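You operate a simulated robot arm through the tools that you are given. There is no shell and no other tool.

The job below is to be done with a simulated robot arm. You get a single attempt, and the scene is never put back.

JOB
Crank film round both white boxes on the large green table's turntable.
Fine: red lever to FREE, raise the roll for the upper box and leave it up, red lever back to LOCK at the end. Where these are worked on the way, their far stop is far enough and under half their travel is too little: red lever.

Only the result counts: the job must be done as asked and must still hold three seconds after the hand-in. Knocking over, shifting, dropping, spilling or breaking anything else fails it.

ROBOT AND FRAMES
A 7-joint arm with a two-finger parallel gripper, fixed in place. Base frame: the origin is at the foot of the arm, x ahead of it, y to its left, z up. Lengths are in m, angles in rad, forces in N, time in s.
Its first joint turns from -2.601 to 2.601 rad. Payload 3.43 kg.
The TCP is the grasp point between the finger pads, 0.03 m short of the fingertips. In the tool frame z runs along the fingers and y along their closing line. The gripper opens to 0.094 m. The fingers are 0.028 m wide and 0.01 m thick; the gripper's body (0.05 by 0.096 m) begins 0.055 m behind the TCP.
Orientation is that of the tool frame in the base frame, as a unit quaternion [w, x, y, z]. With the fingers straight down and closing along the base's y, the tool's x points along the base's -x, its y along +y and its z along -z.

CONTROLS
- The arm moves only by the tool nudge_tool. Its argument "rows" is a list of rows, each a list of 7 numbers: the shift along the tool's x, y, z in m, then the turn, a rotation vector about the tool's x, y, z in rad, then the closure in counts, from 0 (fully open) to 255 (shut). In form: [[tx, ty, tz, ax, ay, az, hand], ...]. A call has 1 to 20 rows; each row is the pose to reach, as a shift and turn from the pose commanded when the call began, along the tool's axes at that moment. A row lasts 0.2 s, in which the tool goes at most 0.05 m and 0.15 rad; a call with a longer step from one row to the next is refused whole, and so is a gripper value outside its range. Where a pose cannot be reached the arm comes as near as it can. A force on the tool above 60 N (or 10 N above the force at the start of the call, whichever is more), or a blocked arm, ends the call early, and 0.2 s more pass. Each finger travels about 0.045 m/s and halts on what it meets, pressing with about 42 N; the grip force reading is that of the motor and also rises with nothing between the fingers. The clock runs only during rows and for 0.2 s after the last one: add rows that repeat a pose to give the fingers time. The reply holds the time, the measured pose of the TCP, the force on the tool along the base axes, the opening and the grip force, in the units named above and with some noise, with the torque about the TCP (base axes, N m) and any sound that the robot's microphone picked up.
- Cameras (640 x 400 px; columns grow to the right, rows downward): "scene" is fixed at [0.0509, 0.4999, 1.28]; the picture's right is [-0.39, -0.92, 0.00], its down [-0.48, 0.20, -0.86] and it looks along [0.79, -0.34, -0.52] (base axes); focal length 375 px, centre (320, 200). "wrist" rides on the gripper at [0.076, 0.014, -0.102] in the tool frame; the picture's right is [-0.18, 0.98, 0.00], its down [-0.75, -0.14, -0.64] and it looks along [-0.63, -0.12, 0.77] (tool axes); focal length 243 px, centre (320, 200). There is no depth. A picture from a camera that has moved, and an enlarged one, comes with that camera's place and axes in the base frame and with its lens.
- get_image(camera): a new picture of that camera. It takes no simulated time.
- inspect(camera, box): a new picture of the part [left, top, right, bottom] of that camera's present view, enlarged. It takes no simulated time.
- close_job(): hands the job in; it is judged then, once.

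Nothing tells you positions but the pictures and the camera data. Unless the task says otherwise, let go and move clear before handing in.

The tools are called after "Request:" as name(argument=value, ...) on one line, values as JSON. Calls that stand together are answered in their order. nudge_tool: Moves the arm, as the interface text tells. Its arguments: {"type":"object","properties":{"rows":{"type":"array"}},"required":["rows"]} The other tools are called the same way: get_image (camera) takes a picture; inspect (camera, box) takes an enlarged picture of a part of a camera's view; close_job () hands the job in.

At the start:

```text
time: 0.0
tcp_pos: [0.7061, 0.3064, 0.9855]
tcp_rot: [0.0, 0.001, 1.0, 0.0]
ft_force: [-0.4, -0.8, -0.2]
torque: [0.02, 0.0, -0.01]
finger_gap: 0.0939
finger_force: 0.2
```

scene: 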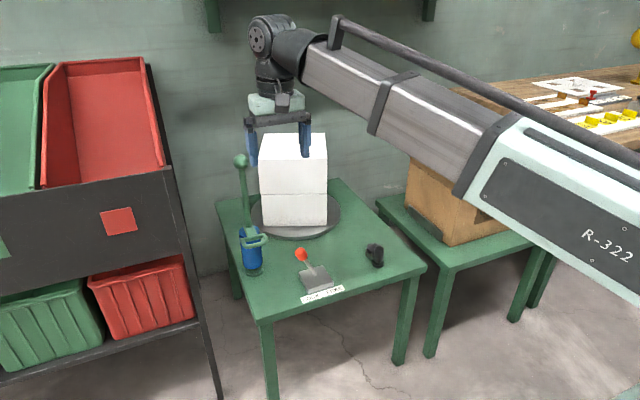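
wrist: 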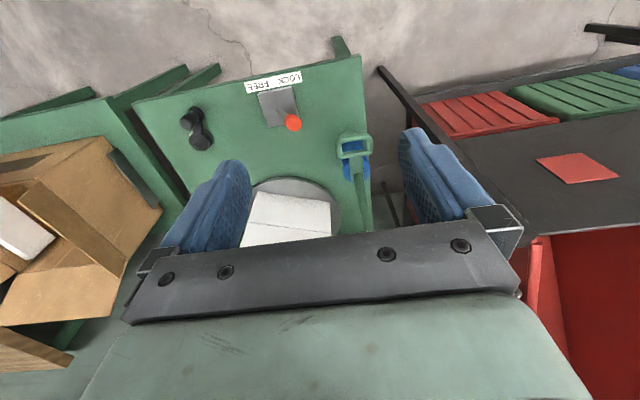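

I see a green table with a turntable carrying two stacked white boxes, a blue film roll on a green post, a red lever with a LOCK/FREE label and a black crank. I'll look closer before moving.

Request:
inspect(camera="scene", box=[200, 120, 440, 320])

Request:
inspect(camera="scene", box=[220, 210, 400, 310])

Request:
inspect(camera="wrist", box=[150, 50, 400, 250])

```text
2.00 times, centred on (320, 220) of scene
camera zoom: at [0.0509, 0.4999, 1.28], right [-0.39, -0.92, 0.0], down [-0.48, 0.2, -0.86], along [0.79, -0.34, -0.52], focal length 750 px, centre (320, 160)
```

zoom: 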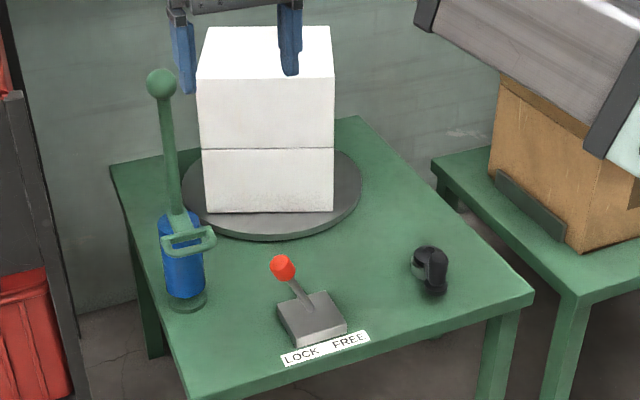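

```text
3.56 times, centred on (310, 260) of scene
camera zoom: at [0.0509, 0.4999, 1.28], right [-0.39, -0.92, 0.0], down [-0.48, 0.2, -0.86], along [0.79, -0.34, -0.52], focal length 1333 px, centre (356, -13)
```

zoom: 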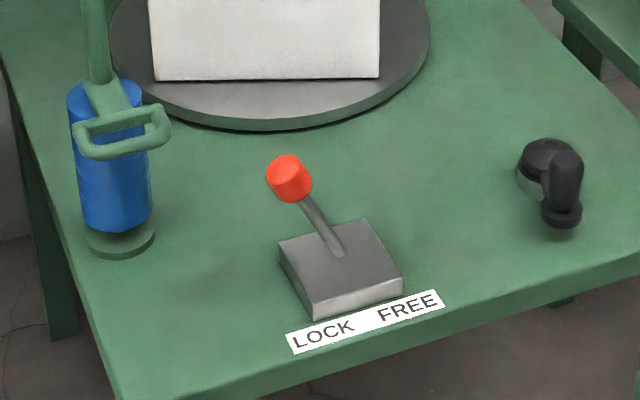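

```text
2.00 times, centred on (275, 150) of wrist
camera zoom: at [0.6309, 0.321, 1.0907], right [0.18, 0.98, 0.0], down [0.75, -0.14, 0.64], along [0.63, -0.12, -0.77], focal length 485 px, centre (410, 300)
```

zoom: 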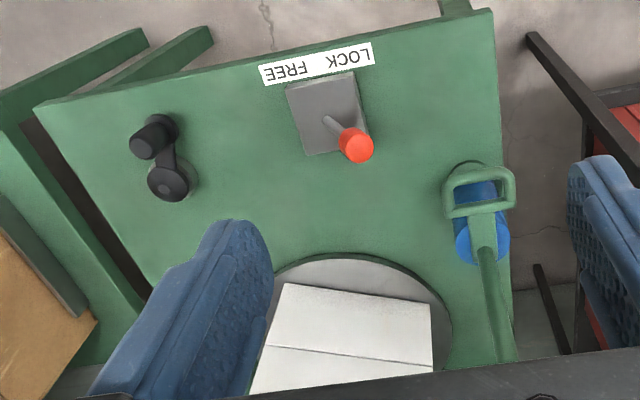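

The knob of the red lever triangulates to about (0.81, 0.23, 0.62), leaning to LOCK. The crank hub is near (0.84, -0.01, 0.55) and the roll's loop handle near (0.86, 0.35, 0.66). Next I'll zoom further on the crank and the roll.

Request:
inspect(camera="wrist", box=[170, 90, 250, 150])

Request:
inspect(camera="scene", box=[345, 225, 405, 285])

Request:
inspect(camera="scene", box=[220, 145, 290, 285])

Request:
inspect(camera="wrist", box=[320, 110, 420, 240])

Request:
inspect(camera="wrist", box=[230, 60, 320, 140])

```text
6.67 times, centred on (210, 120) of wrist
camera zoom: at [0.6309, 0.321, 1.0907], right [0.18, 0.98, 0.0], down [0.75, -0.14, 0.64], along [0.63, -0.12, -0.77], focal length 1618 px, centre (1053, 733)
```

zoom: 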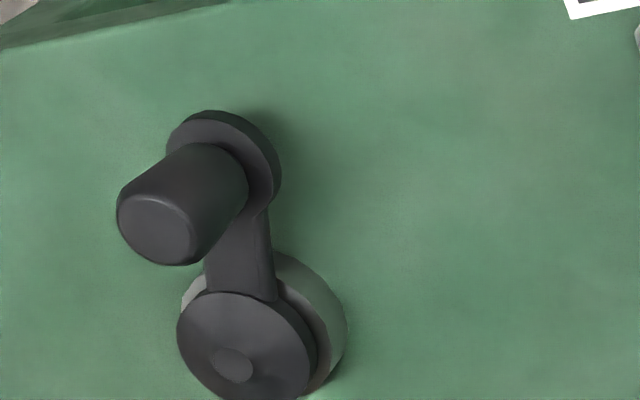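

```text
6.67 times, centred on (375, 255) of scene
camera zoom: at [0.0509, 0.4999, 1.28], right [-0.39, -0.92, 0.0], down [-0.48, 0.2, -0.86], along [0.79, -0.34, -0.52], focal length 2500 px, centre (-47, -167)
```

zoom: 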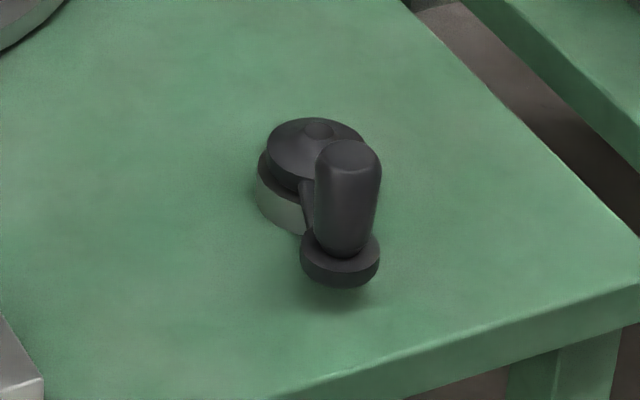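

```text
2.86 times, centred on (255, 215) of scene
camera zoom: at [0.0509, 0.4999, 1.28], right [-0.39, -0.92, 0.0], down [-0.48, 0.2, -0.86], along [0.79, -0.34, -0.52], focal length 1072 px, centre (506, 157)
```

zoom: 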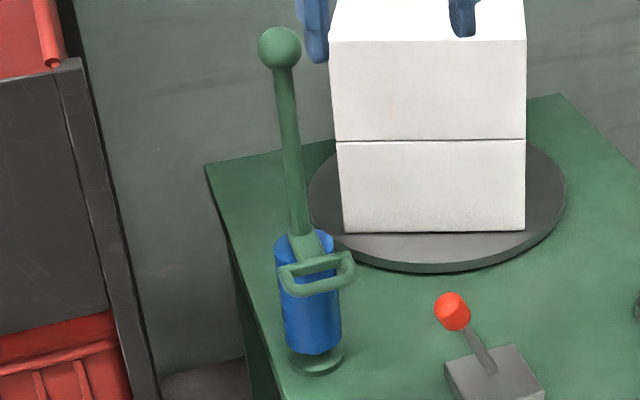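

```text
3.08 times, centred on (370, 175) of wrist
camera zoom: at [0.6309, 0.321, 1.0907], right [0.18, 0.98, 0.0], down [0.75, -0.14, 0.64], along [0.63, -0.12, -0.77], focal length 746 px, centre (166, 277)
```

zoom: 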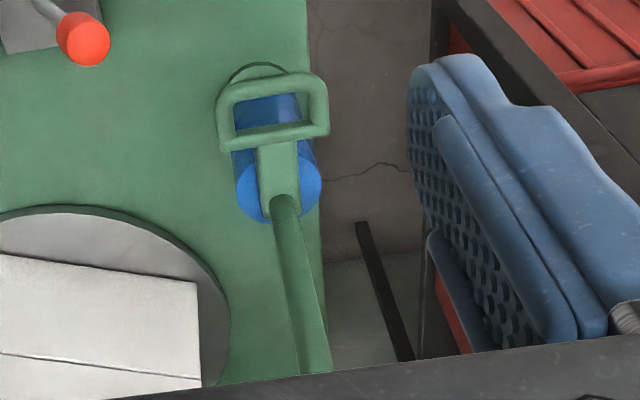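

```text
5.00 times, centred on (275, 100) of wrist
camera zoom: at [0.6309, 0.321, 1.0907], right [0.18, 0.98, 0.0], down [0.75, -0.14, 0.64], along [0.63, -0.12, -0.77], focal length 1213 px, centre (545, 700)
```

zoom: 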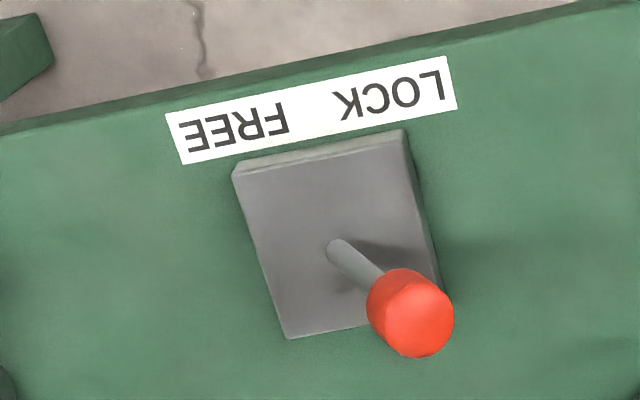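

The crank's grip is an upright cylinder about 28 mm wide at (0.787, -0.005), standing z 0.525 to 0.578, about 0.07 m from its hub at (0.852, -0.03). The lever pivots at about (0.807, 0.19) and should swing toward -y to reach FREE. I'll close the fingers and come down to just above the +y side of the red knob.

Request:
nudge_tool(rows=[[-0.0165, -0.0063, 0.039, 0, 0, 0, 255], [-0.033, -0.0127, 0.078, 0, 0, 0, 255], [-0.0495, -0.019, 0.117, 0, 0, 0, 255], [-0.066, -0.0253, 0.156, 0, 0, 0, 255], [-0.0825, -0.0317, 0.195, 0, 0, 0, 255], [-0.099, -0.038, 0.2355, 0, 0, 0, 255], [-0.099, -0.038, 0.2355, 0, 0, 0, 255]])

Request:
get_image(camera="wrist")

Request:
get_image(camera="scene")

```text
time: 1.6
tcp_pos: [0.8055, 0.2669, 0.7508]
tcp_rot: [0.0, 0.0, 1.0, 0.0]
ft_force: [-0.3, 0.0, 0.2]
torque: [0.03, 0.03, 0.01]
finger_gap: 0.0001
finger_force: 33.1
```

```text
taken
camera wrist: at [0.7298, 0.2822, 0.8552], right [0.18, 0.98, 0.0], down [0.75, -0.14, 0.64], along [0.63, -0.12, -0.77], focal length 243 px, centre (320, 200)
```

wrist: 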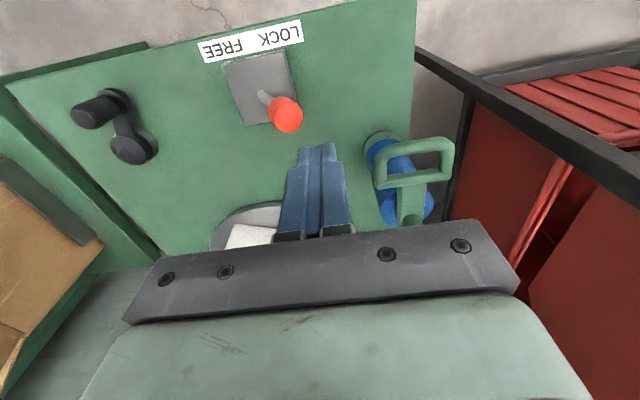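

```text
taken
```

scene: 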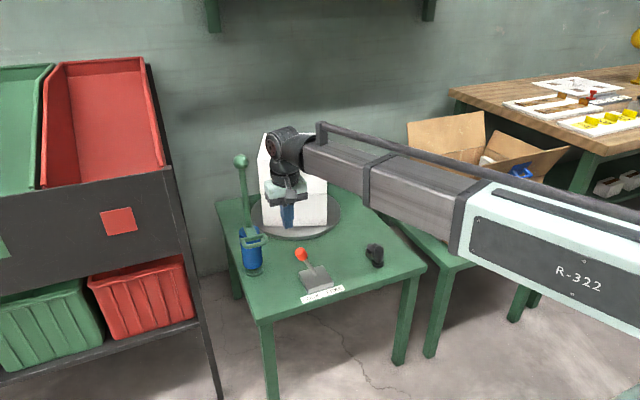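

The fingers are shut just above and beside the knob, which I confirm at (0.812, 0.232, 0.616). I'll lower them on its +y side without touching the roll's loop.

Request:
nudge_tool(rows=[[0.001, 0.003, 0.04, 0, 0, 0, 255], [0.001, 0.003, 0.08, 0, 0, 0, 255], [0.001, 0.003, 0.105, 0, 0, 0, 255], [0.001, 0.003, 0.12, 0, 0, 0, 255]])

Request:
inspect(camera="wrist", box=[200, 20, 480, 240])

Request:
inspect(camera="scene", box=[220, 180, 360, 310])

```text
time: 2.6
tcp_pos: [0.8043, 0.2716, 0.6306]
tcp_rot: [0.0, 0.0, 1.0, 0.0]
ft_force: [-0.8, -0.4, -0.2]
torque: [0.02, 0.0, -0.01]
finger_gap: 0.0
finger_force: 33.2
```

```text
1.82 times, centred on (340, 130) of wrist
camera zoom: at [0.7289, 0.2856, 0.7344], right [0.18, 0.98, 0.0], down [0.75, -0.14, 0.64], along [0.63, -0.12, -0.77], focal length 441 px, centre (284, 327)
```

zoom: 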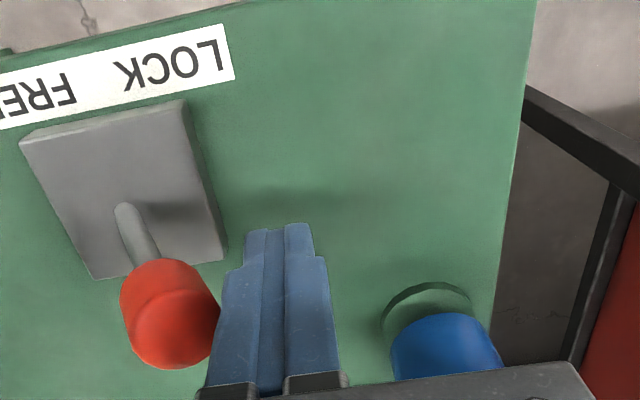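

```text
3.08 times, centred on (290, 245) of scene
camera zoom: at [0.0509, 0.4999, 1.28], right [-0.39, -0.92, 0.0], down [-0.48, 0.2, -0.86], along [0.79, -0.34, -0.52], focal length 1154 px, centre (412, 62)
```

zoom: 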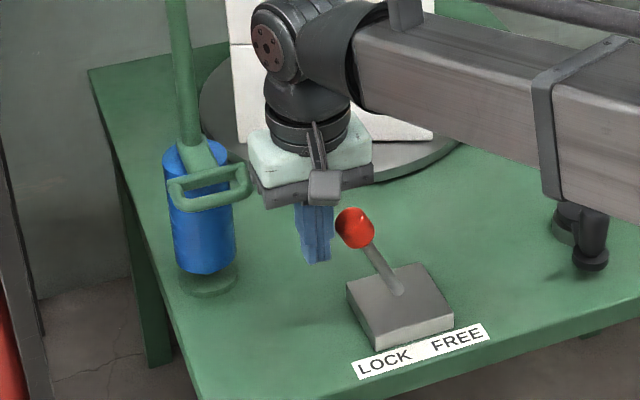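

The fingers stand beside the knob on its LOCK side. Now I push it toward -y (FREE) until it meets its stop.

Request:
nudge_tool(rows=[[0, -0.012, 0, 0, 0, 0, 255], [0, -0.024, 0, 0, 0, 0, 255], [0, -0.036, 0, 0, 0, 0, 255], [0, -0.048, 0, 0, 0, 0, 255], [0, -0.06, 0, 0, 0, 0, 255], [0, -0.07, 0, 0, 0, 0, 255], [0, -0.08, 0, 0, 0, 0, 255], [0, -0.088, 0, 0, 0, 0, 255], [0, -0.094, 0, 0, 0, 0, 255], [0, -0.1, 0, 0, 0, 0, 255]])

Request:
inspect(camera="wrist", box=[200, 20, 480, 240])

Request:
inspect(camera="scene", box=[220, 180, 360, 310])

```text
time: 3.3
tcp_pos: [0.8051, 0.2473, 0.6355]
tcp_rot: [0.003, -0.001, 1.0, 0.006]
ft_force: [-2.9, 5.6, 12.1]
torque: [-0.11, -0.06, -0.01]
finger_gap: 0.0
finger_force: 32.7
stopped in row 3: the force on the tool passed its limit at 68 N (the readings are from after the stop); the commanded pose is now the measured one
```

```text
1.82 times, centred on (340, 130) of wrist
camera zoom: at [0.7287, 0.2608, 0.7395], right [0.18, 0.98, 0.01], down [0.75, -0.15, 0.64], along [0.64, -0.11, -0.76], focal length 441 px, centre (284, 327)
```

zoom: 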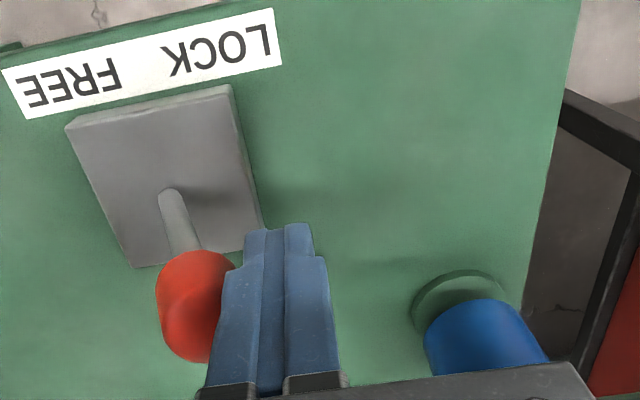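

```text
3.08 times, centred on (290, 245) of scene
camera zoom: at [0.0509, 0.4999, 1.28], right [-0.39, -0.92, 0.0], down [-0.48, 0.2, -0.86], along [0.79, -0.34, -0.52], focal length 1154 px, centre (412, 62)
```

zoom: 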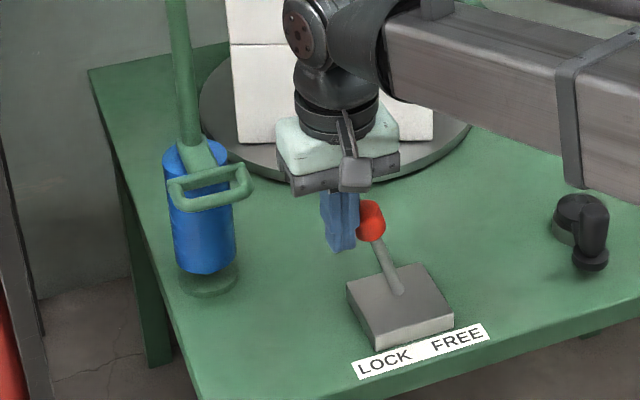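

The lever has begun to move, though the push tripped the force limit because the knob rises on its arc and dragged on the fingers. I'll continue more slowly and follow the arc.

Request:
nudge_tool(rows=[[0, -0.005, -0.0015, 0, 0, 0, 255], [0, -0.01, -0.0025, 0, 0, 0, 255], [0, -0.015, -0.0035, 0, 0, 0, 255], [0, -0.02, -0.004, 0, 0, 0, 255], [0, -0.025, -0.0045, 0, 0, 0, 255], [0, -0.03, -0.0045, 0, 0, 0, 255], [0, -0.035, -0.0045, 0, 0, 0, 255], [0, -0.04, -0.004, 0, 0, 0, 255], [0, -0.045, -0.0035, 0, 0, 0, 255], [0, -0.05, -0.0025, 0, 0, 0, 255], [0, -0.055, -0.0015, 0, 0, 0, 255], [0, -0.06, 0, 0, 0, 0, 255], [0, -0.065, 0.0015, 0, 0, 0, 255], [0, -0.07, 0.003, 0, 0, 0, 255], [0, -0.075, 0.0045, 0, 0, 0, 255]])

Request:
inspect(camera="wrist", box=[200, 20, 480, 240])

Request:
inspect(camera="scene", box=[220, 180, 360, 310])

```text
time: 4.9
tcp_pos: [0.8053, 0.2133, 0.6414]
tcp_rot: [0.005, 0.0, 1.0, 0.004]
ft_force: [-3.7, 2.2, 16.8]
torque: [-0.25, -0.03, -0.04]
finger_gap: 0.0001
finger_force: 33.1
stopped in row 7: the force on the tool passed its limit at 60 N (the readings are from after the stop); the commanded pose is now the measured one
```

```text
1.82 times, centred on (340, 130) of wrist
camera zoom: at [0.7289, 0.2267, 0.7458], right [0.18, 0.98, 0.01], down [0.75, -0.15, 0.65], along [0.64, -0.11, -0.76], focal length 441 px, centre (284, 327)
```

zoom: 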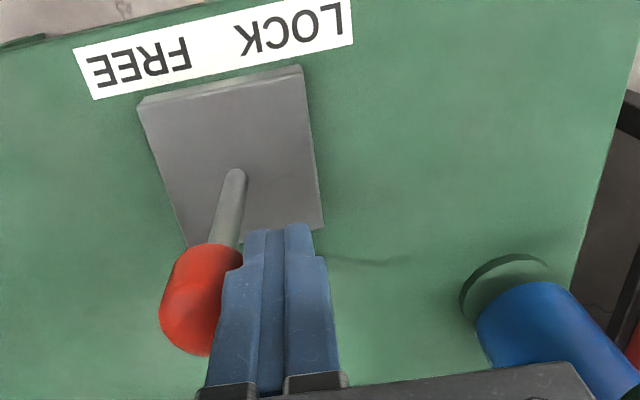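

```text
3.08 times, centred on (290, 245) of scene
camera zoom: at [0.0509, 0.4999, 1.28], right [-0.39, -0.92, 0.0], down [-0.48, 0.2, -0.86], along [0.79, -0.34, -0.52], focal length 1154 px, centre (412, 62)
```

zoom: 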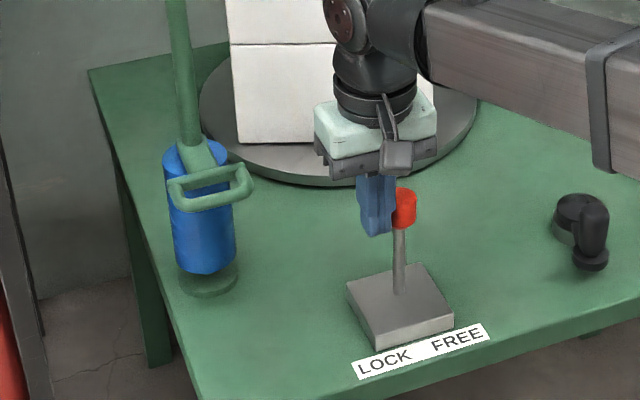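

The lever is now about upright. I continue the push along the descending part of the arc toward FREE.

Request:
nudge_tool(rows=[[0, -0.004, 0.0, 0, 0, 0, 255], [0, -0.008, 0.0005, 0, 0, 0, 255], [0, -0.012, 0.001, 0, 0, 0, 255], [0, -0.016, 0.0015, 0, 0, 0, 255], [0, -0.02, 0.002, 0, 0, 0, 255], [0, -0.024, 0.003, 0, 0, 0, 255], [0, -0.028, 0.004, 0, 0, 0, 255], [0, -0.032, 0.005, 0, 0, 0, 255], [0, -0.036, 0.0065, 0, 0, 0, 255], [0, -0.04, 0.008, 0, 0, 0, 255], [0, -0.044, 0.0095, 0, 0, 0, 255], [0, -0.048, 0.011, 0, 0, 0, 255], [0, -0.052, 0.0125, 0, 0, 0, 255]])

Request:
inspect(camera="wrist", box=[200, 20, 480, 240])

Request:
inspect(camera="scene", box=[220, 180, 360, 310])

```text
time: 7.6
tcp_pos: [0.805, 0.1735, 0.6327]
tcp_rot: [0.005, -0.002, 1.0, 0.014]
ft_force: [-4.6, 19.4, 9.0]
torque: [0.26, 0.04, 0.0]
finger_gap: 0.0
finger_force: 32.5
stopped in row 13: the force on the tool passed its limit at 64 N (the readings are from after the stop); the commanded pose is now the measured one
```

```text
1.82 times, centred on (340, 130) of wrist
camera zoom: at [0.7295, 0.1847, 0.7359], right [0.18, 0.98, 0.03], down [0.75, -0.16, 0.65], along [0.64, -0.09, -0.76], focal length 441 px, centre (284, 327)
```

zoom: 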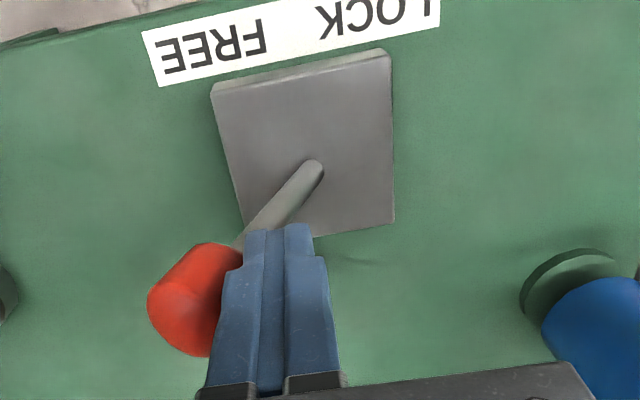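

```text
3.08 times, centred on (290, 245) of scene
camera zoom: at [0.0509, 0.4999, 1.28], right [-0.39, -0.92, 0.0], down [-0.48, 0.2, -0.86], along [0.79, -0.34, -0.52], focal length 1154 px, centre (412, 62)
```

zoom: 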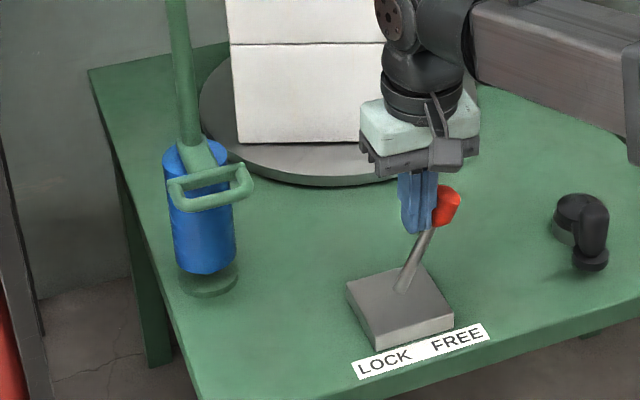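

The lever now leans to the FREE side, roughly mirror to its start. I'll press once more to make sure it sits at the stop.

Request:
nudge_tool(rows=[[0, -0.004, 0.001, 0, 0, 0, 255], [0, -0.008, 0.002, 0, 0, 0, 255], [0, -0.012, 0.003, 0, 0, 0, 255]])

Request:
inspect(camera="scene", box=[220, 180, 360, 310])

```text
time: 8.2
tcp_pos: [0.8067, 0.1732, 0.6321]
tcp_rot: [0.006, -0.002, 1.0, 0.023]
ft_force: [-3.0, 19.4, 6.5]
torque: [0.28, 0.04, 0.02]
finger_gap: 0.0
finger_force: 32.9
stopped in row 3: the force on the tool passed its limit at 64 N (the readings are from after the stop); the commanded pose is now the measured one
```

```text
3.08 times, centred on (290, 245) of scene
camera zoom: at [0.0509, 0.4999, 1.28], right [-0.39, -0.92, 0.0], down [-0.48, 0.2, -0.86], along [0.79, -0.34, -0.52], focal length 1154 px, centre (412, 62)
```

zoom: 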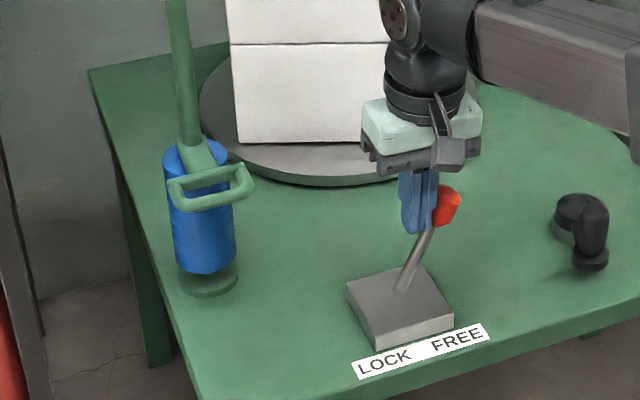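

The lever held its place against 60 N, so it is at the FREE stop. I'll back off, straighten the tool and move above the crank grip with the fingers partly open.

Request:
nudge_tool(rows=[[0, 0.012, -0.005, 0.023, 0.006, 0.002, 255], [0, 0.022, -0.02, 0.046, 0.012, 0.004, 255], [0, 0.022, -0.06, 0.046, 0.012, 0.004, 255], [0, 0.022, -0.1, 0.046, 0.012, 0.004, 200], [0.004, -0.018, -0.1, 0.046, 0.012, 0.004, 100], [0.008, -0.058, -0.1, 0.046, 0.012, 0.004, 92], [0.012, -0.098, -0.1, 0.046, 0.012, 0.004, 92], [0.016, -0.138, -0.1, 0.046, 0.012, 0.004, 92], [0.0197, -0.175, -0.1, 0.046, 0.012, 0.004, 92], [0.0197, -0.175, -0.08, 0.046, 0.012, 0.004, 92], [0.0197, -0.175, -0.08, 0.046, 0.012, 0.004, 92]])

Request:
get_image(camera="wrist")

Request:
get_image(camera="scene")

```text
time: 10.6
tcp_pos: [0.7872, -0.0074, 0.7034]
tcp_rot: [0.0, 0.0, 1.0, -0.002]
ft_force: [-0.2, -0.4, -0.8]
torque: [-0.01, 0.01, 0.01]
finger_gap: 0.06
finger_force: 0.1
```

```text
taken
camera wrist: at [0.7116, 0.0067, 0.8076], right [0.18, 0.98, 0.0], down [0.75, -0.14, 0.64], along [0.63, -0.12, -0.77], focal length 243 px, centre (320, 200)
```

wrist: 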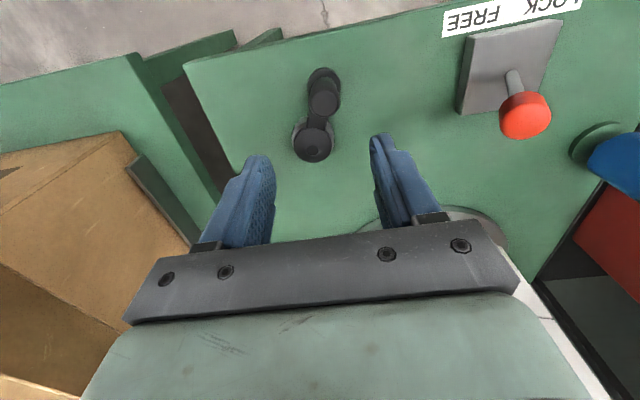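

```text
taken
```

scene: 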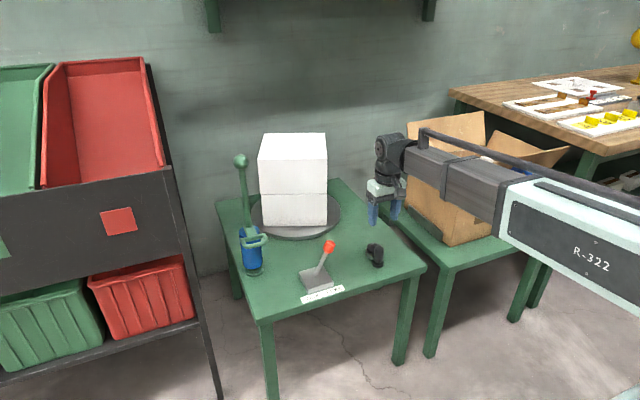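

The lever stays over FREE, and I'm above the crank. I'll zoom to pin down the crank grip and hub.

Request:
inspect(camera="wrist", box=[260, 50, 380, 180])

Request:
inspect(camera="scene", box=[280, 220, 400, 310])

```text
3.08 times, centred on (320, 115) of wrist
camera zoom: at [0.7116, 0.0067, 0.8076], right [0.18, 0.98, 0.0], down [0.75, -0.14, 0.64], along [0.63, -0.12, -0.77], focal length 746 px, centre (320, 462)
```

zoom: 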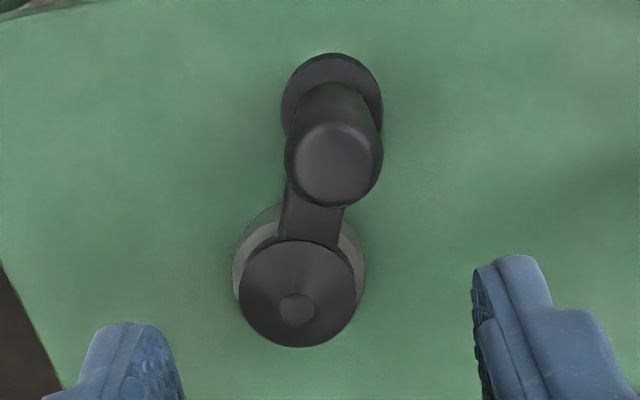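

```text
4.44 times, centred on (340, 265) of scene
camera zoom: at [0.0509, 0.4999, 1.28], right [-0.39, -0.92, 0.0], down [-0.48, 0.2, -0.86], along [0.79, -0.34, -0.52], focal length 1667 px, centre (231, -89)
```

zoom: 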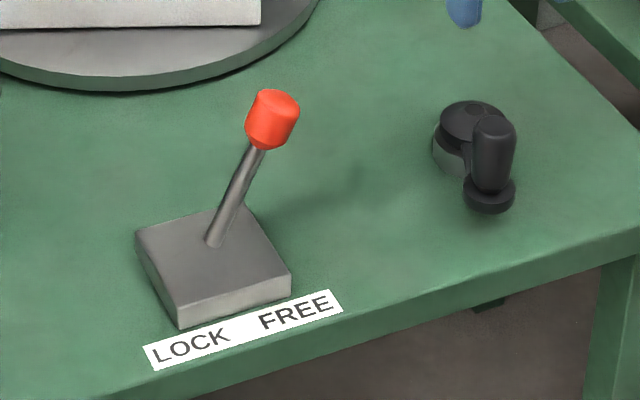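

The crank grip is at (0.786, -0.0035) and the hub at (0.852, -0.030), a radius of about 0.071. I'll come down on the grip and close lightly.

Request:
nudge_tool(rows=[[0.0006, 0.002, 0.04, 0, 0, 0.004, 92], [0.0012, 0.004, 0.08, 0, 0, 0.004, 92], [0.0012, 0.004, 0.12, 0, 0, 0.004, 92], [0.0012, 0.004, 0.142, 0, 0, 0.004, 92], [0.0012, 0.004, 0.142, 0, 0, 0.004, 190], [0.0012, 0.004, 0.142, 0, 0, 0.004, 190], [0.0012, 0.004, 0.142, 0, 0, 0.004, 190], [0.0012, 0.004, 0.142, 0, 0, 0.004, 190]])

Request:
get_image(camera="wrist")

Request:
inspect(camera="scene", box=[280, 180, 440, 310])

```text
time: 12.4
tcp_pos: [0.7852, -0.0058, 0.5618]
tcp_rot: [0.0, 0.003, 1.0, -0.002]
ft_force: [-0.8, 1.5, -4.6]
torque: [-0.01, -0.17, 0.0]
finger_gap: 0.0292
finger_force: 44.9
```

```text
taken
camera wrist: at [0.7104, 0.0102, 0.6656], right [0.19, 0.98, 0.0], down [0.75, -0.14, 0.64], along [0.63, -0.12, -0.77], focal length 243 px, centre (320, 200)
```

wrist: 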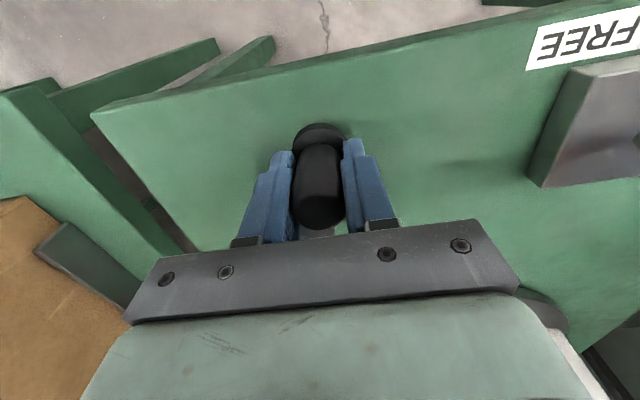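

```text
3.08 times, centred on (360, 245) of scene
camera zoom: at [0.0509, 0.4999, 1.28], right [-0.39, -0.92, 0.0], down [-0.48, 0.2, -0.86], along [0.79, -0.34, -0.52], focal length 1154 px, centre (197, 62)
```

zoom: 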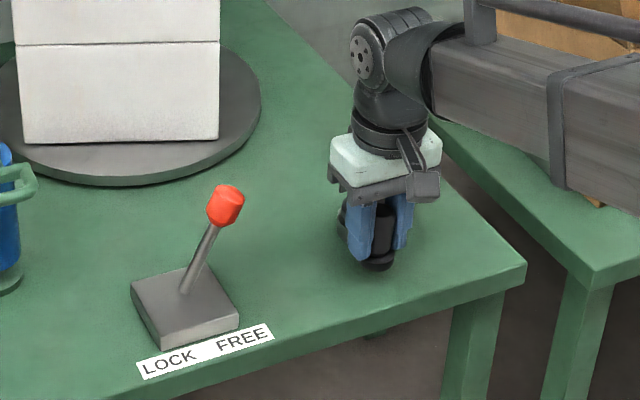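

The grip is held at a 29 mm gap. I'll try a first slow quarter of the crank clockwise (seen from above) and watch the turntable and the film.

Request:
nudge_tool(rows=[[-0.0052, 0.0112, 0, 0, 0, 0, 190], [-0.0123, 0.0213, 0, 0, 0, 0, 190], [-0.0211, 0.0301, 0, 0, 0, 0, 190], [-0.0312, 0.0372, 0, 0, 0, 0, 190]])

Request:
get_image(camera="wrist")

Request:
get_image(camera="scene")

```text
time: 13.4
tcp_pos: [0.8191, 0.0322, 0.562]
tcp_rot: [0.001, 0.003, 1.0, -0.003]
ft_force: [10.7, -17.0, 11.8]
torque: [0.28, 0.9, 0.04]
finger_gap: 0.0286
finger_force: 44.8
```

```text
taken
camera wrist: at [0.7424, 0.0472, 0.6653], right [0.19, 0.98, -0.01], down [0.75, -0.14, 0.64], along [0.63, -0.13, -0.76], focal length 243 px, centre (320, 200)
```

wrist: 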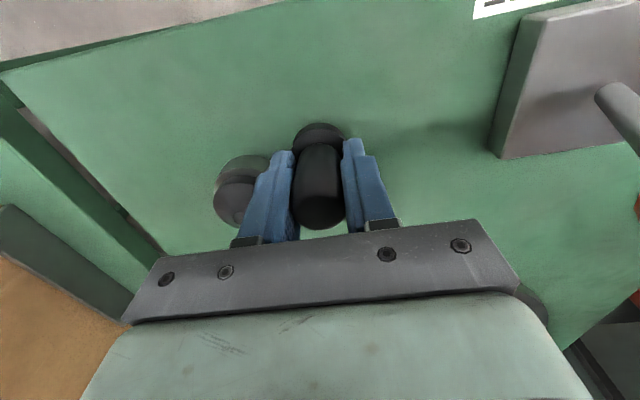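

```text
taken
```

scene: 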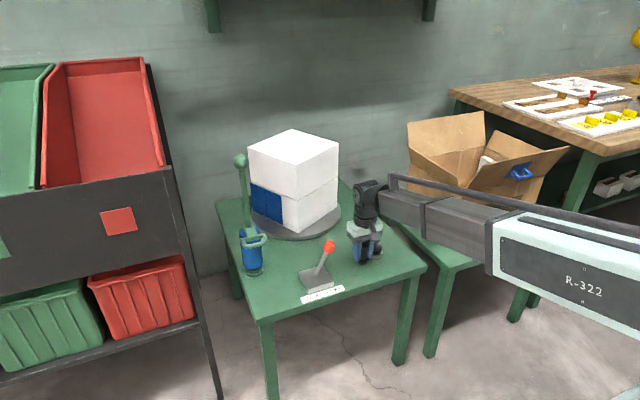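

The turntable turned with the crank, and blue film is now showing on the lower box, so clockwise works. I'll continue around to the far side of the circle.

Request:
nudge_tool(rows=[[-0.0164, 0.0048, 0, 0, 0, 0, 190], [-0.0348, 0.0072, 0, 0, 0, 0, 190], [-0.0532, 0.0048, 0, 0, 0, 0, 190], [-0.0703, -0.0023, 0, 0, 0, 0, 190], [-0.085, -0.0136, 0, 0, 0, 0, 190], [-0.0963, -0.0283, 0, 0, 0, 0, 190], [-0.1034, -0.0454, 0, 0, 0, 0, 190], [-0.1058, -0.0638, 0, 0, 0, 0, 190]])

Request:
get_image(camera="wrist")

Request:
get_image(camera="scene")

```text
time: 15.2
tcp_pos: [0.9209, -0.0317, 0.5609]
tcp_rot: [0.0, 0.004, 1.0, -0.001]
ft_force: [-15.7, 0.2, 7.7]
torque: [-0.22, -0.54, 0.05]
finger_gap: 0.029
finger_force: 45.2
```

```text
taken
camera wrist: at [0.8459, -0.0164, 0.6655], right [0.19, 0.98, 0.0], down [0.75, -0.14, 0.64], along [0.63, -0.12, -0.77], focal length 243 px, centre (320, 200)
```

wrist: 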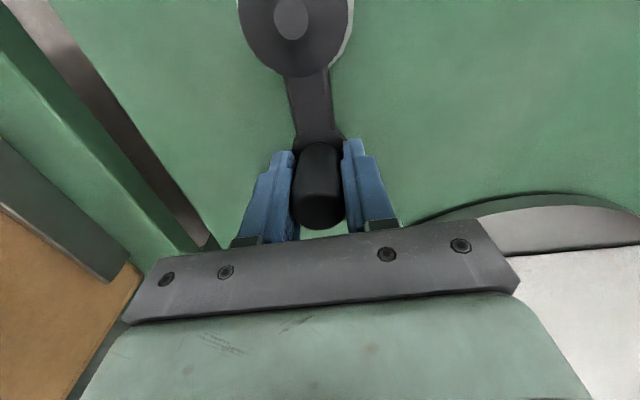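

```text
taken
```

scene: 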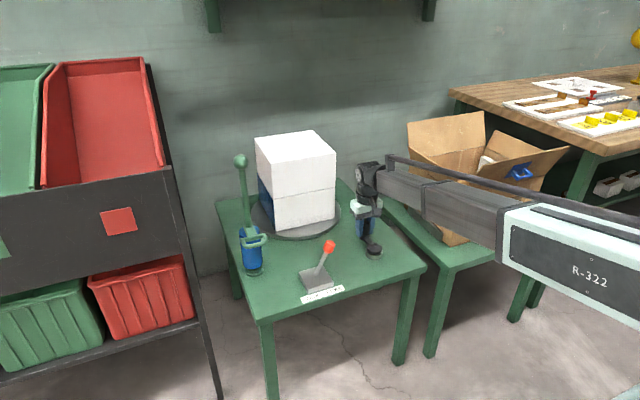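

The crank is now at the far side after about 160° of turning. I'll zoom on the boxes to see how the film has progressed.

Request:
inspect(camera="scene", box=[220, 110, 380, 250])

```text
2.86 times, centred on (300, 180) of scene
camera zoom: at [0.0509, 0.4999, 1.28], right [-0.39, -0.92, 0.0], down [-0.48, 0.2, -0.86], along [0.79, -0.34, -0.52], focal length 1072 px, centre (377, 257)
```

zoom: 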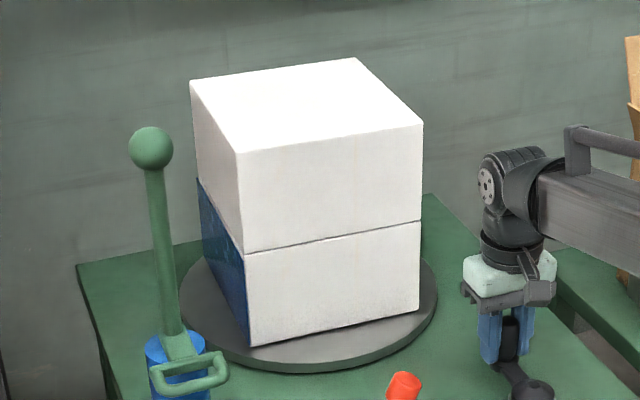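

The turntable follows the crank one to one, and film has covered about 160° of the lower box. I'll carry on round to about 400° in total.

Request:
nudge_tool(rows=[[0.0024, -0.0184, 0, 0, 0, 0, 190], [0.0095, -0.0355, 0, 0, 0, 0, 190], [0.0208, -0.0502, 0, 0, 0, 0, 190], [0.0355, -0.0615, 0, 0, 0, 0, 190], [0.0526, -0.0686, 0, 0, 0, 0, 190], [0.071, -0.071, 0, 0, 0, 0, 190], [0.0894, -0.0686, 0, 0, 0, 0, 190], [0.1065, -0.0615, 0, 0, 0, 0, 190], [0.1212, -0.0502, 0, 0, 0, 0, 190], [0.1325, -0.0355, 0, 0, 0, 0, 190], [0.1396, -0.0184, 0, 0, 0, 0, 190], [0.142, 0, 0, 0, 0, 0, 190], [0.1396, 0.0184, 0, 0, 0, 0, 190], [0.1325, 0.0355, 0, 0, 0, 0, 190], [0.1212, 0.0502, 0, 0, 0, 0, 190], [0.1065, 0.0615, 0, 0, 0, 0, 190]])

Request:
get_image(camera="wrist")

Request:
inspect(camera="scene", box=[220, 110, 420, 310])

```text
time: 18.6
tcp_pos: [0.8152, 0.0302, 0.561]
tcp_rot: [-0.001, 0.003, 1.0, -0.002]
ft_force: [4.8, -7.6, 7.9]
torque: [0.12, 1.02, -0.01]
finger_gap: 0.0287
finger_force: 44.6
```

```text
taken
camera wrist: at [0.74, 0.0455, 0.6657], right [0.19, 0.98, 0.0], down [0.75, -0.14, 0.64], along [0.63, -0.12, -0.77], focal length 243 px, centre (320, 200)
```

wrist: 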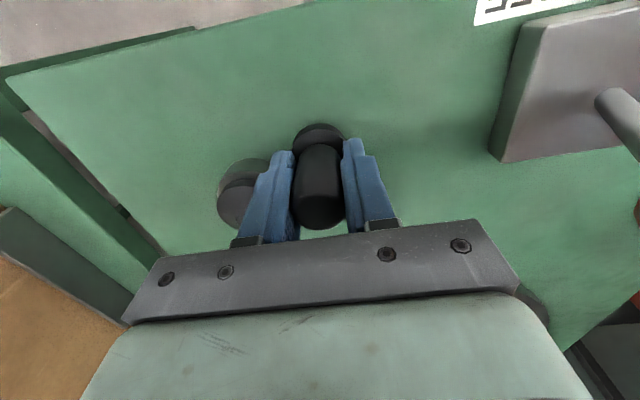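

```text
2.00 times, centred on (320, 210) of scene
camera zoom: at [0.0509, 0.4999, 1.28], right [-0.39, -0.92, 0.0], down [-0.48, 0.2, -0.86], along [0.79, -0.34, -0.52], focal length 750 px, centre (320, 180)
```

zoom: 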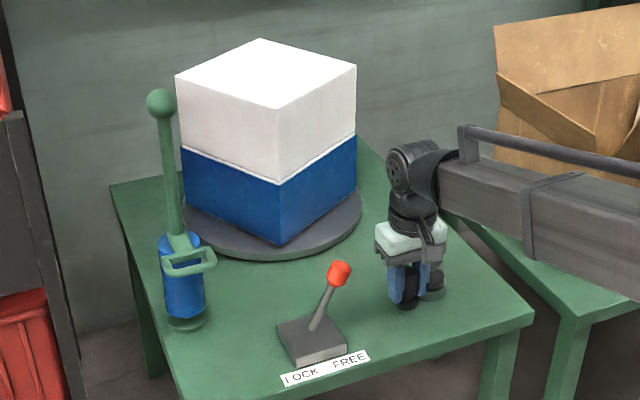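

The lower box is blue on both visible faces after 400° of cranking. I'll add most of another turn for a sure wrap, ending with the crank on the near side.

Request:
nudge_tool(rows=[[-0.0171, 0.0071, 0, 0, 0, 0, 190], [-0.0355, 0.0095, 0, 0, 0, 0, 190], [-0.0539, 0.0071, 0, 0, 0, 0, 190], [-0.071, 0, 0, 0, 0, 0, 190], [-0.0857, -0.0113, 0, 0, 0, 0, 190], [-0.097, -0.026, 0, 0, 0, 0, 190], [-0.1041, -0.0431, 0, 0, 0, 0, 190], [-0.1065, -0.0615, 0, 0, 0, 0, 190], [-0.1041, -0.0799, 0, 0, 0, 0, 190], [-0.097, -0.097, 0, 0, 0, 0, 190], [-0.0857, -0.1117, 0, 0, 0, 0, 190], [-0.071, -0.123, 0, 0, 0, 0, 190], [-0.0539, -0.1301, 0, 0, 0, 0, 190], [-0.0355, -0.1325, 0, 0, 0, 0, 190], [-0.0171, -0.1301, 0, 0, 0, 0, 190], [0, -0.123, 0, 0, 0, 0, 190], [0.0147, -0.1117, 0, 0, 0, 0, 190], [0.026, -0.097, 0, 0, 0, 0, 190], [0.0331, -0.0799, 0, 0, 0, 0, 190], [0.0355, -0.0615, 0, 0, 0, 0, 190]])

Request:
get_image(camera="wrist")

Request:
inspect(camera="scene", box=[220, 110, 420, 310])

```text
time: 22.8
tcp_pos: [0.7808, -0.0315, 0.5616]
tcp_rot: [0.0, 0.002, 1.0, -0.002]
ft_force: [14.5, -1.0, 2.8]
torque: [0.21, -0.08, -0.03]
finger_gap: 0.029
finger_force: 45.3
```

```text
taken
camera wrist: at [0.7055, -0.0163, 0.6654], right [0.19, 0.98, 0.0], down [0.75, -0.14, 0.64], along [0.63, -0.13, -0.77], focal length 243 px, centre (320, 200)
```

wrist: 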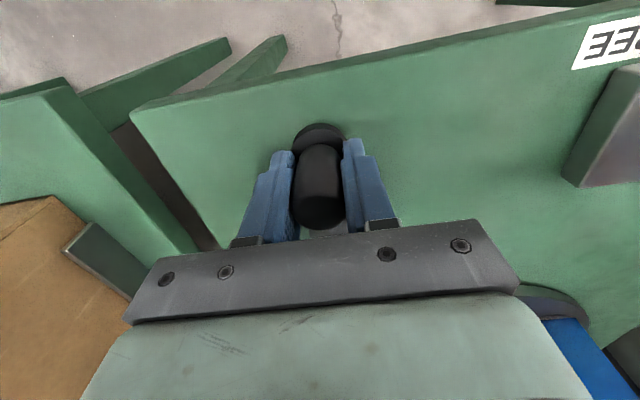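

```text
2.00 times, centred on (320, 210) of scene
camera zoom: at [0.0509, 0.4999, 1.28], right [-0.39, -0.92, 0.0], down [-0.48, 0.2, -0.86], along [0.79, -0.34, -0.52], focal length 750 px, centre (320, 180)
```

zoom: 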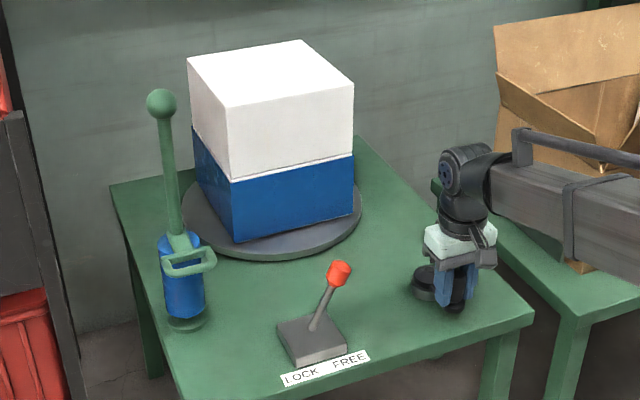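

The lower box is fully wrapped after about 700° of cranking. Now I let go of the crank, rise straight up, and move over toward the roll's loop handle to look at it from close by.

Request:
nudge_tool(rows=[[0, 0, 0, 0, 0, 0, 92], [0, 0, 0, 0, 0, 0, 92], [0, 0, 0, 0, 0, 0, 92], [0, 0, -0.03, 0, 0, 0, 92], [0, 0, -0.07, 0, 0, 0, 92], [0, 0, -0.115, 0, 0, 0, 92], [0, 0, -0.16, 0, 0, 0, 92], [0, 0, -0.2, 0, 0, 0, 92], [0, 0, -0.22, 0, 0, 0, 92]])

Request:
get_image(camera="scene")

```text
time: 24.8
tcp_pos: [0.7811, -0.0298, 0.7817]
tcp_rot: [-0.001, 0.002, 1.0, -0.003]
ft_force: [0.5, 0.1, -0.2]
torque: [0.02, -0.03, 0.02]
finger_gap: 0.0602
finger_force: 0.0
```

```text
taken
```

scene: 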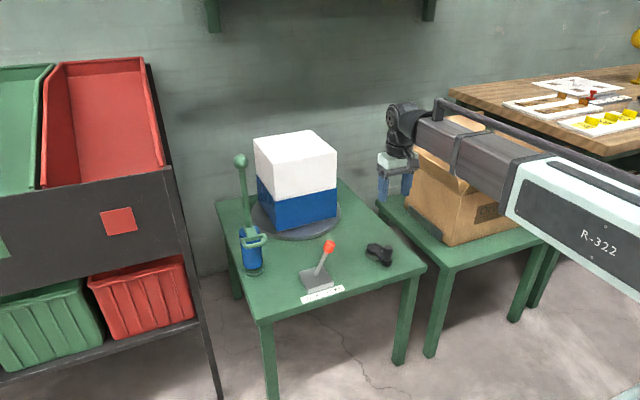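

The crank is released and the lower box is wrapped. Next I move over in front of the roll's loop handle for a close look.

Request:
nudge_tool(rows=[[0.004, 0.0375, -0.004, 0, 0, 0.001, 92], [0.008, 0.075, -0.008, 0, 0, 0.001, 92], [0.012, 0.1125, -0.012, 0, 0, 0.001, 60], [0.016, 0.15, -0.016, 0, 0, 0.001, 30], [0.02, 0.1875, -0.02, 0, 0, 0.001, 0], [0.024, 0.225, -0.02, 0, 0, 0.001, 0], [0.028, 0.2625, -0.02, 0, 0, 0.001, 0], [0.032, 0.3, -0.02, 0, 0, 0.001, 0], [0.036, 0.3375, -0.02, 0, 0, 0.001, 0], [0.041, 0.375, -0.02, 0, 0, 0.001, 0], [0.041, 0.375, -0.02, 0, 0, 0.001, 0]])

Request:
get_image(camera="wrist")

Request:
inspect(camera="wrist", box=[260, 100, 420, 260])

Request:
get_image(camera="scene")

```text
time: 27.2
tcp_pos: [0.74, 0.3463, 0.7992]
tcp_rot: [0.0, 0.003, 1.0, -0.002]
ft_force: [0.1, -0.3, -0.6]
torque: [0.01, 0.01, 0.01]
finger_gap: 0.094
finger_force: 0.0
```

```text
taken
camera wrist: at [0.6648, 0.3608, 0.9033], right [0.19, 0.98, 0.0], down [0.75, -0.14, 0.64], along [0.63, -0.13, -0.77], focal length 243 px, centre (320, 200)
```

wrist: 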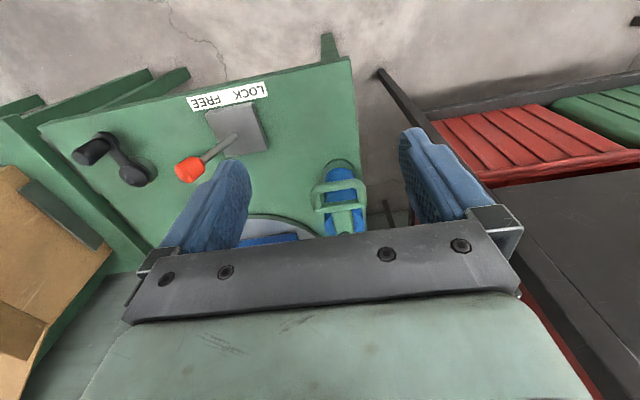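

```text
2.50 times, centred on (340, 180) of wrist
camera zoom: at [0.6648, 0.3608, 0.9033], right [0.19, 0.98, 0.0], down [0.75, -0.14, 0.64], along [0.63, -0.13, -0.77], focal length 606 px, centre (270, 250)
```

zoom: 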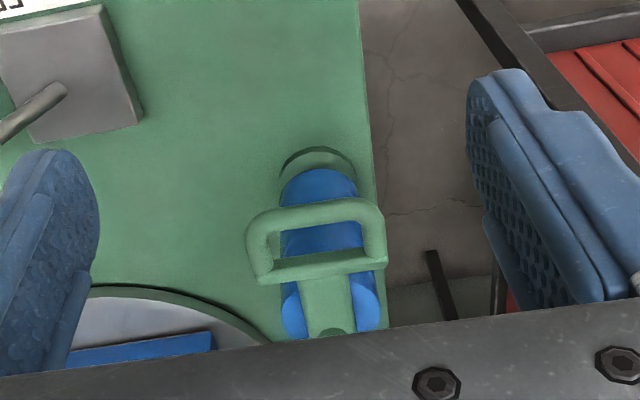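

```text
taken
```

scene: 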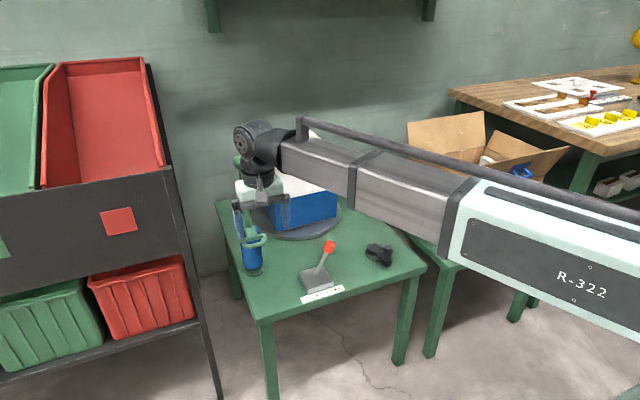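

The loop handle is well in view: a horizontal stirrup with an outer bar. I'll zoom the scene camera on it to measure it from both sides.

Request:
inspect(camera="scene", box=[230, 210, 280, 260])

Request:
inspect(camera="wrist", box=[300, 150, 380, 240])

```text
8.00 times, centred on (255, 235) of scene
camera zoom: at [0.0509, 0.4999, 1.28], right [-0.39, -0.92, 0.0], down [-0.48, 0.2, -0.86], along [0.79, -0.34, -0.52], focal length 3000 px, centre (840, -80)
```

zoom: 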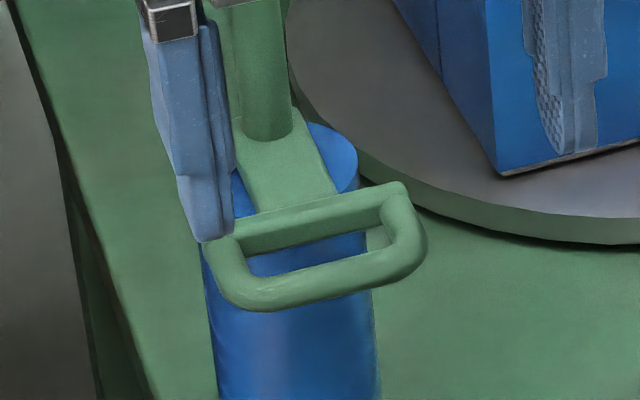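

```text
4.44 times, centred on (340, 195) of wrist
camera zoom: at [0.6648, 0.3608, 0.9033], right [0.19, 0.98, 0.0], down [0.75, -0.14, 0.64], along [0.63, -0.13, -0.77], focal length 1078 px, centre (231, 222)
```

zoom: 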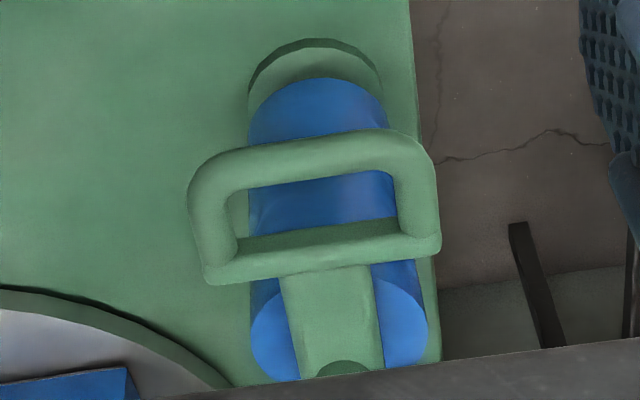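

The loop spans y 0.310 to 0.383 (centre 0.346), with side bars around x 0.857 to 0.88 at z about 0.65. The post stands at x about 0.93. Held straight down, my wrist would crowd the post's ball, so I'll tilt the tool about 30° and bring the open fingers to just short of the loop.

Request:
nudge_tool(rows=[[-0.01, 0, 0.005, 0, -0.13, 0, 0], [-0.03, 0, 0.02, 0, -0.26, 0, 0], [-0.05, 0, 0.04, 0, -0.39, 0, 0], [-0.07, 0, 0.06, 0, -0.52, 0, 0], [-0.088, 0, 0.077, 0, -0.52, 0, 0], [-0.088, 0, 0.077, 0, -0.52, 0, 0]])

Request:
get_image(camera="wrist")

Request:
get_image(camera="scene")

Request:
inspect(camera="scene", box=[220, 180, 300, 280])

```text
time: 28.6
tcp_pos: [0.8289, 0.3449, 0.7219]
tcp_rot: [0.257, 0.002, 0.966, -0.002]
ft_force: [-0.2, 0.0, 0.5]
torque: [-0.02, -0.03, -0.05]
finger_gap: 0.094
finger_force: 0.1
```

```text
taken
camera wrist: at [0.7134, 0.3604, 0.7748], right [0.17, 0.98, 0.09], down [0.33, -0.14, 0.93], along [0.93, -0.13, -0.35], focal length 243 px, centre (320, 200)
```

wrist: 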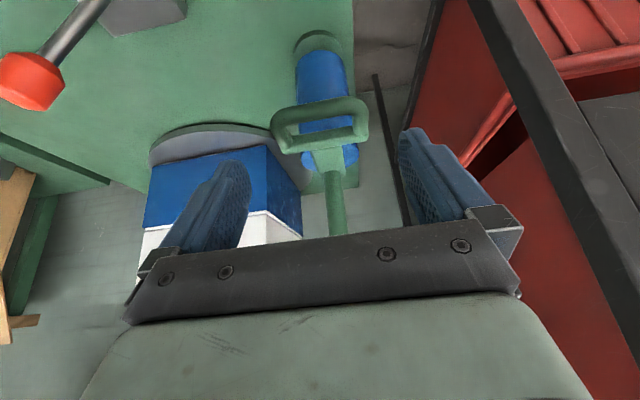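

```text
taken
```

scene: 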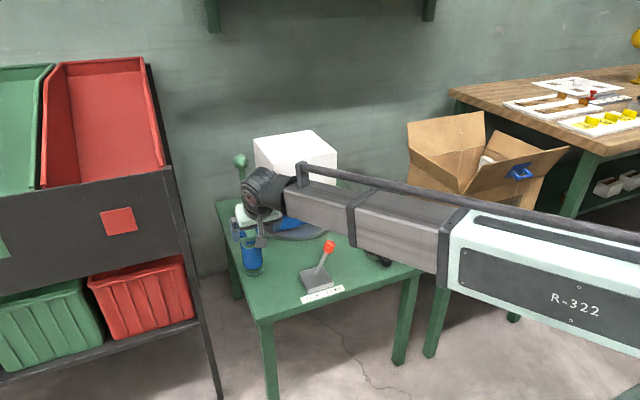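

```text
4.00 times, centred on (260, 230) of scene
camera zoom: at [0.0509, 0.4999, 1.28], right [-0.39, -0.92, 0.0], down [-0.48, 0.2, -0.86], along [0.79, -0.34, -0.52], focal length 1500 px, centre (560, 80)
```

zoom: 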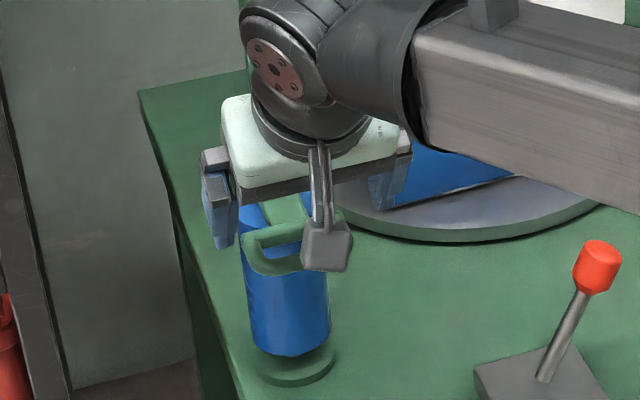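

The fingers straddle the loop from behind at a 30° tilt. I'll zoom to check alignment before advancing.

Request:
inspect(camera="wrist", box=[240, 70, 420, 200])

```text
3.08 times, centred on (330, 135) of wrist
camera zoom: at [0.7134, 0.3604, 0.7748], right [0.17, 0.98, 0.09], down [0.33, -0.14, 0.93], along [0.93, -0.13, -0.35], focal length 746 px, centre (289, 400)
```

zoom: 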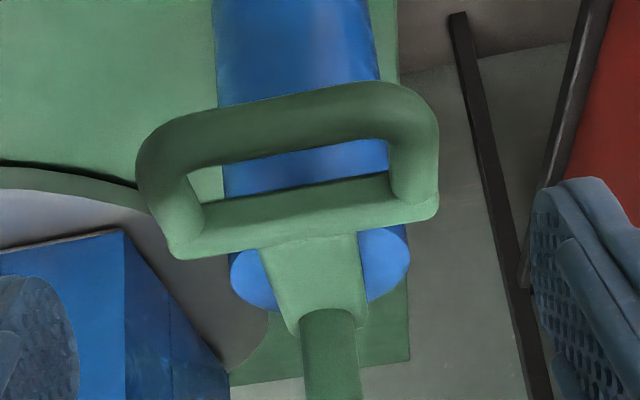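

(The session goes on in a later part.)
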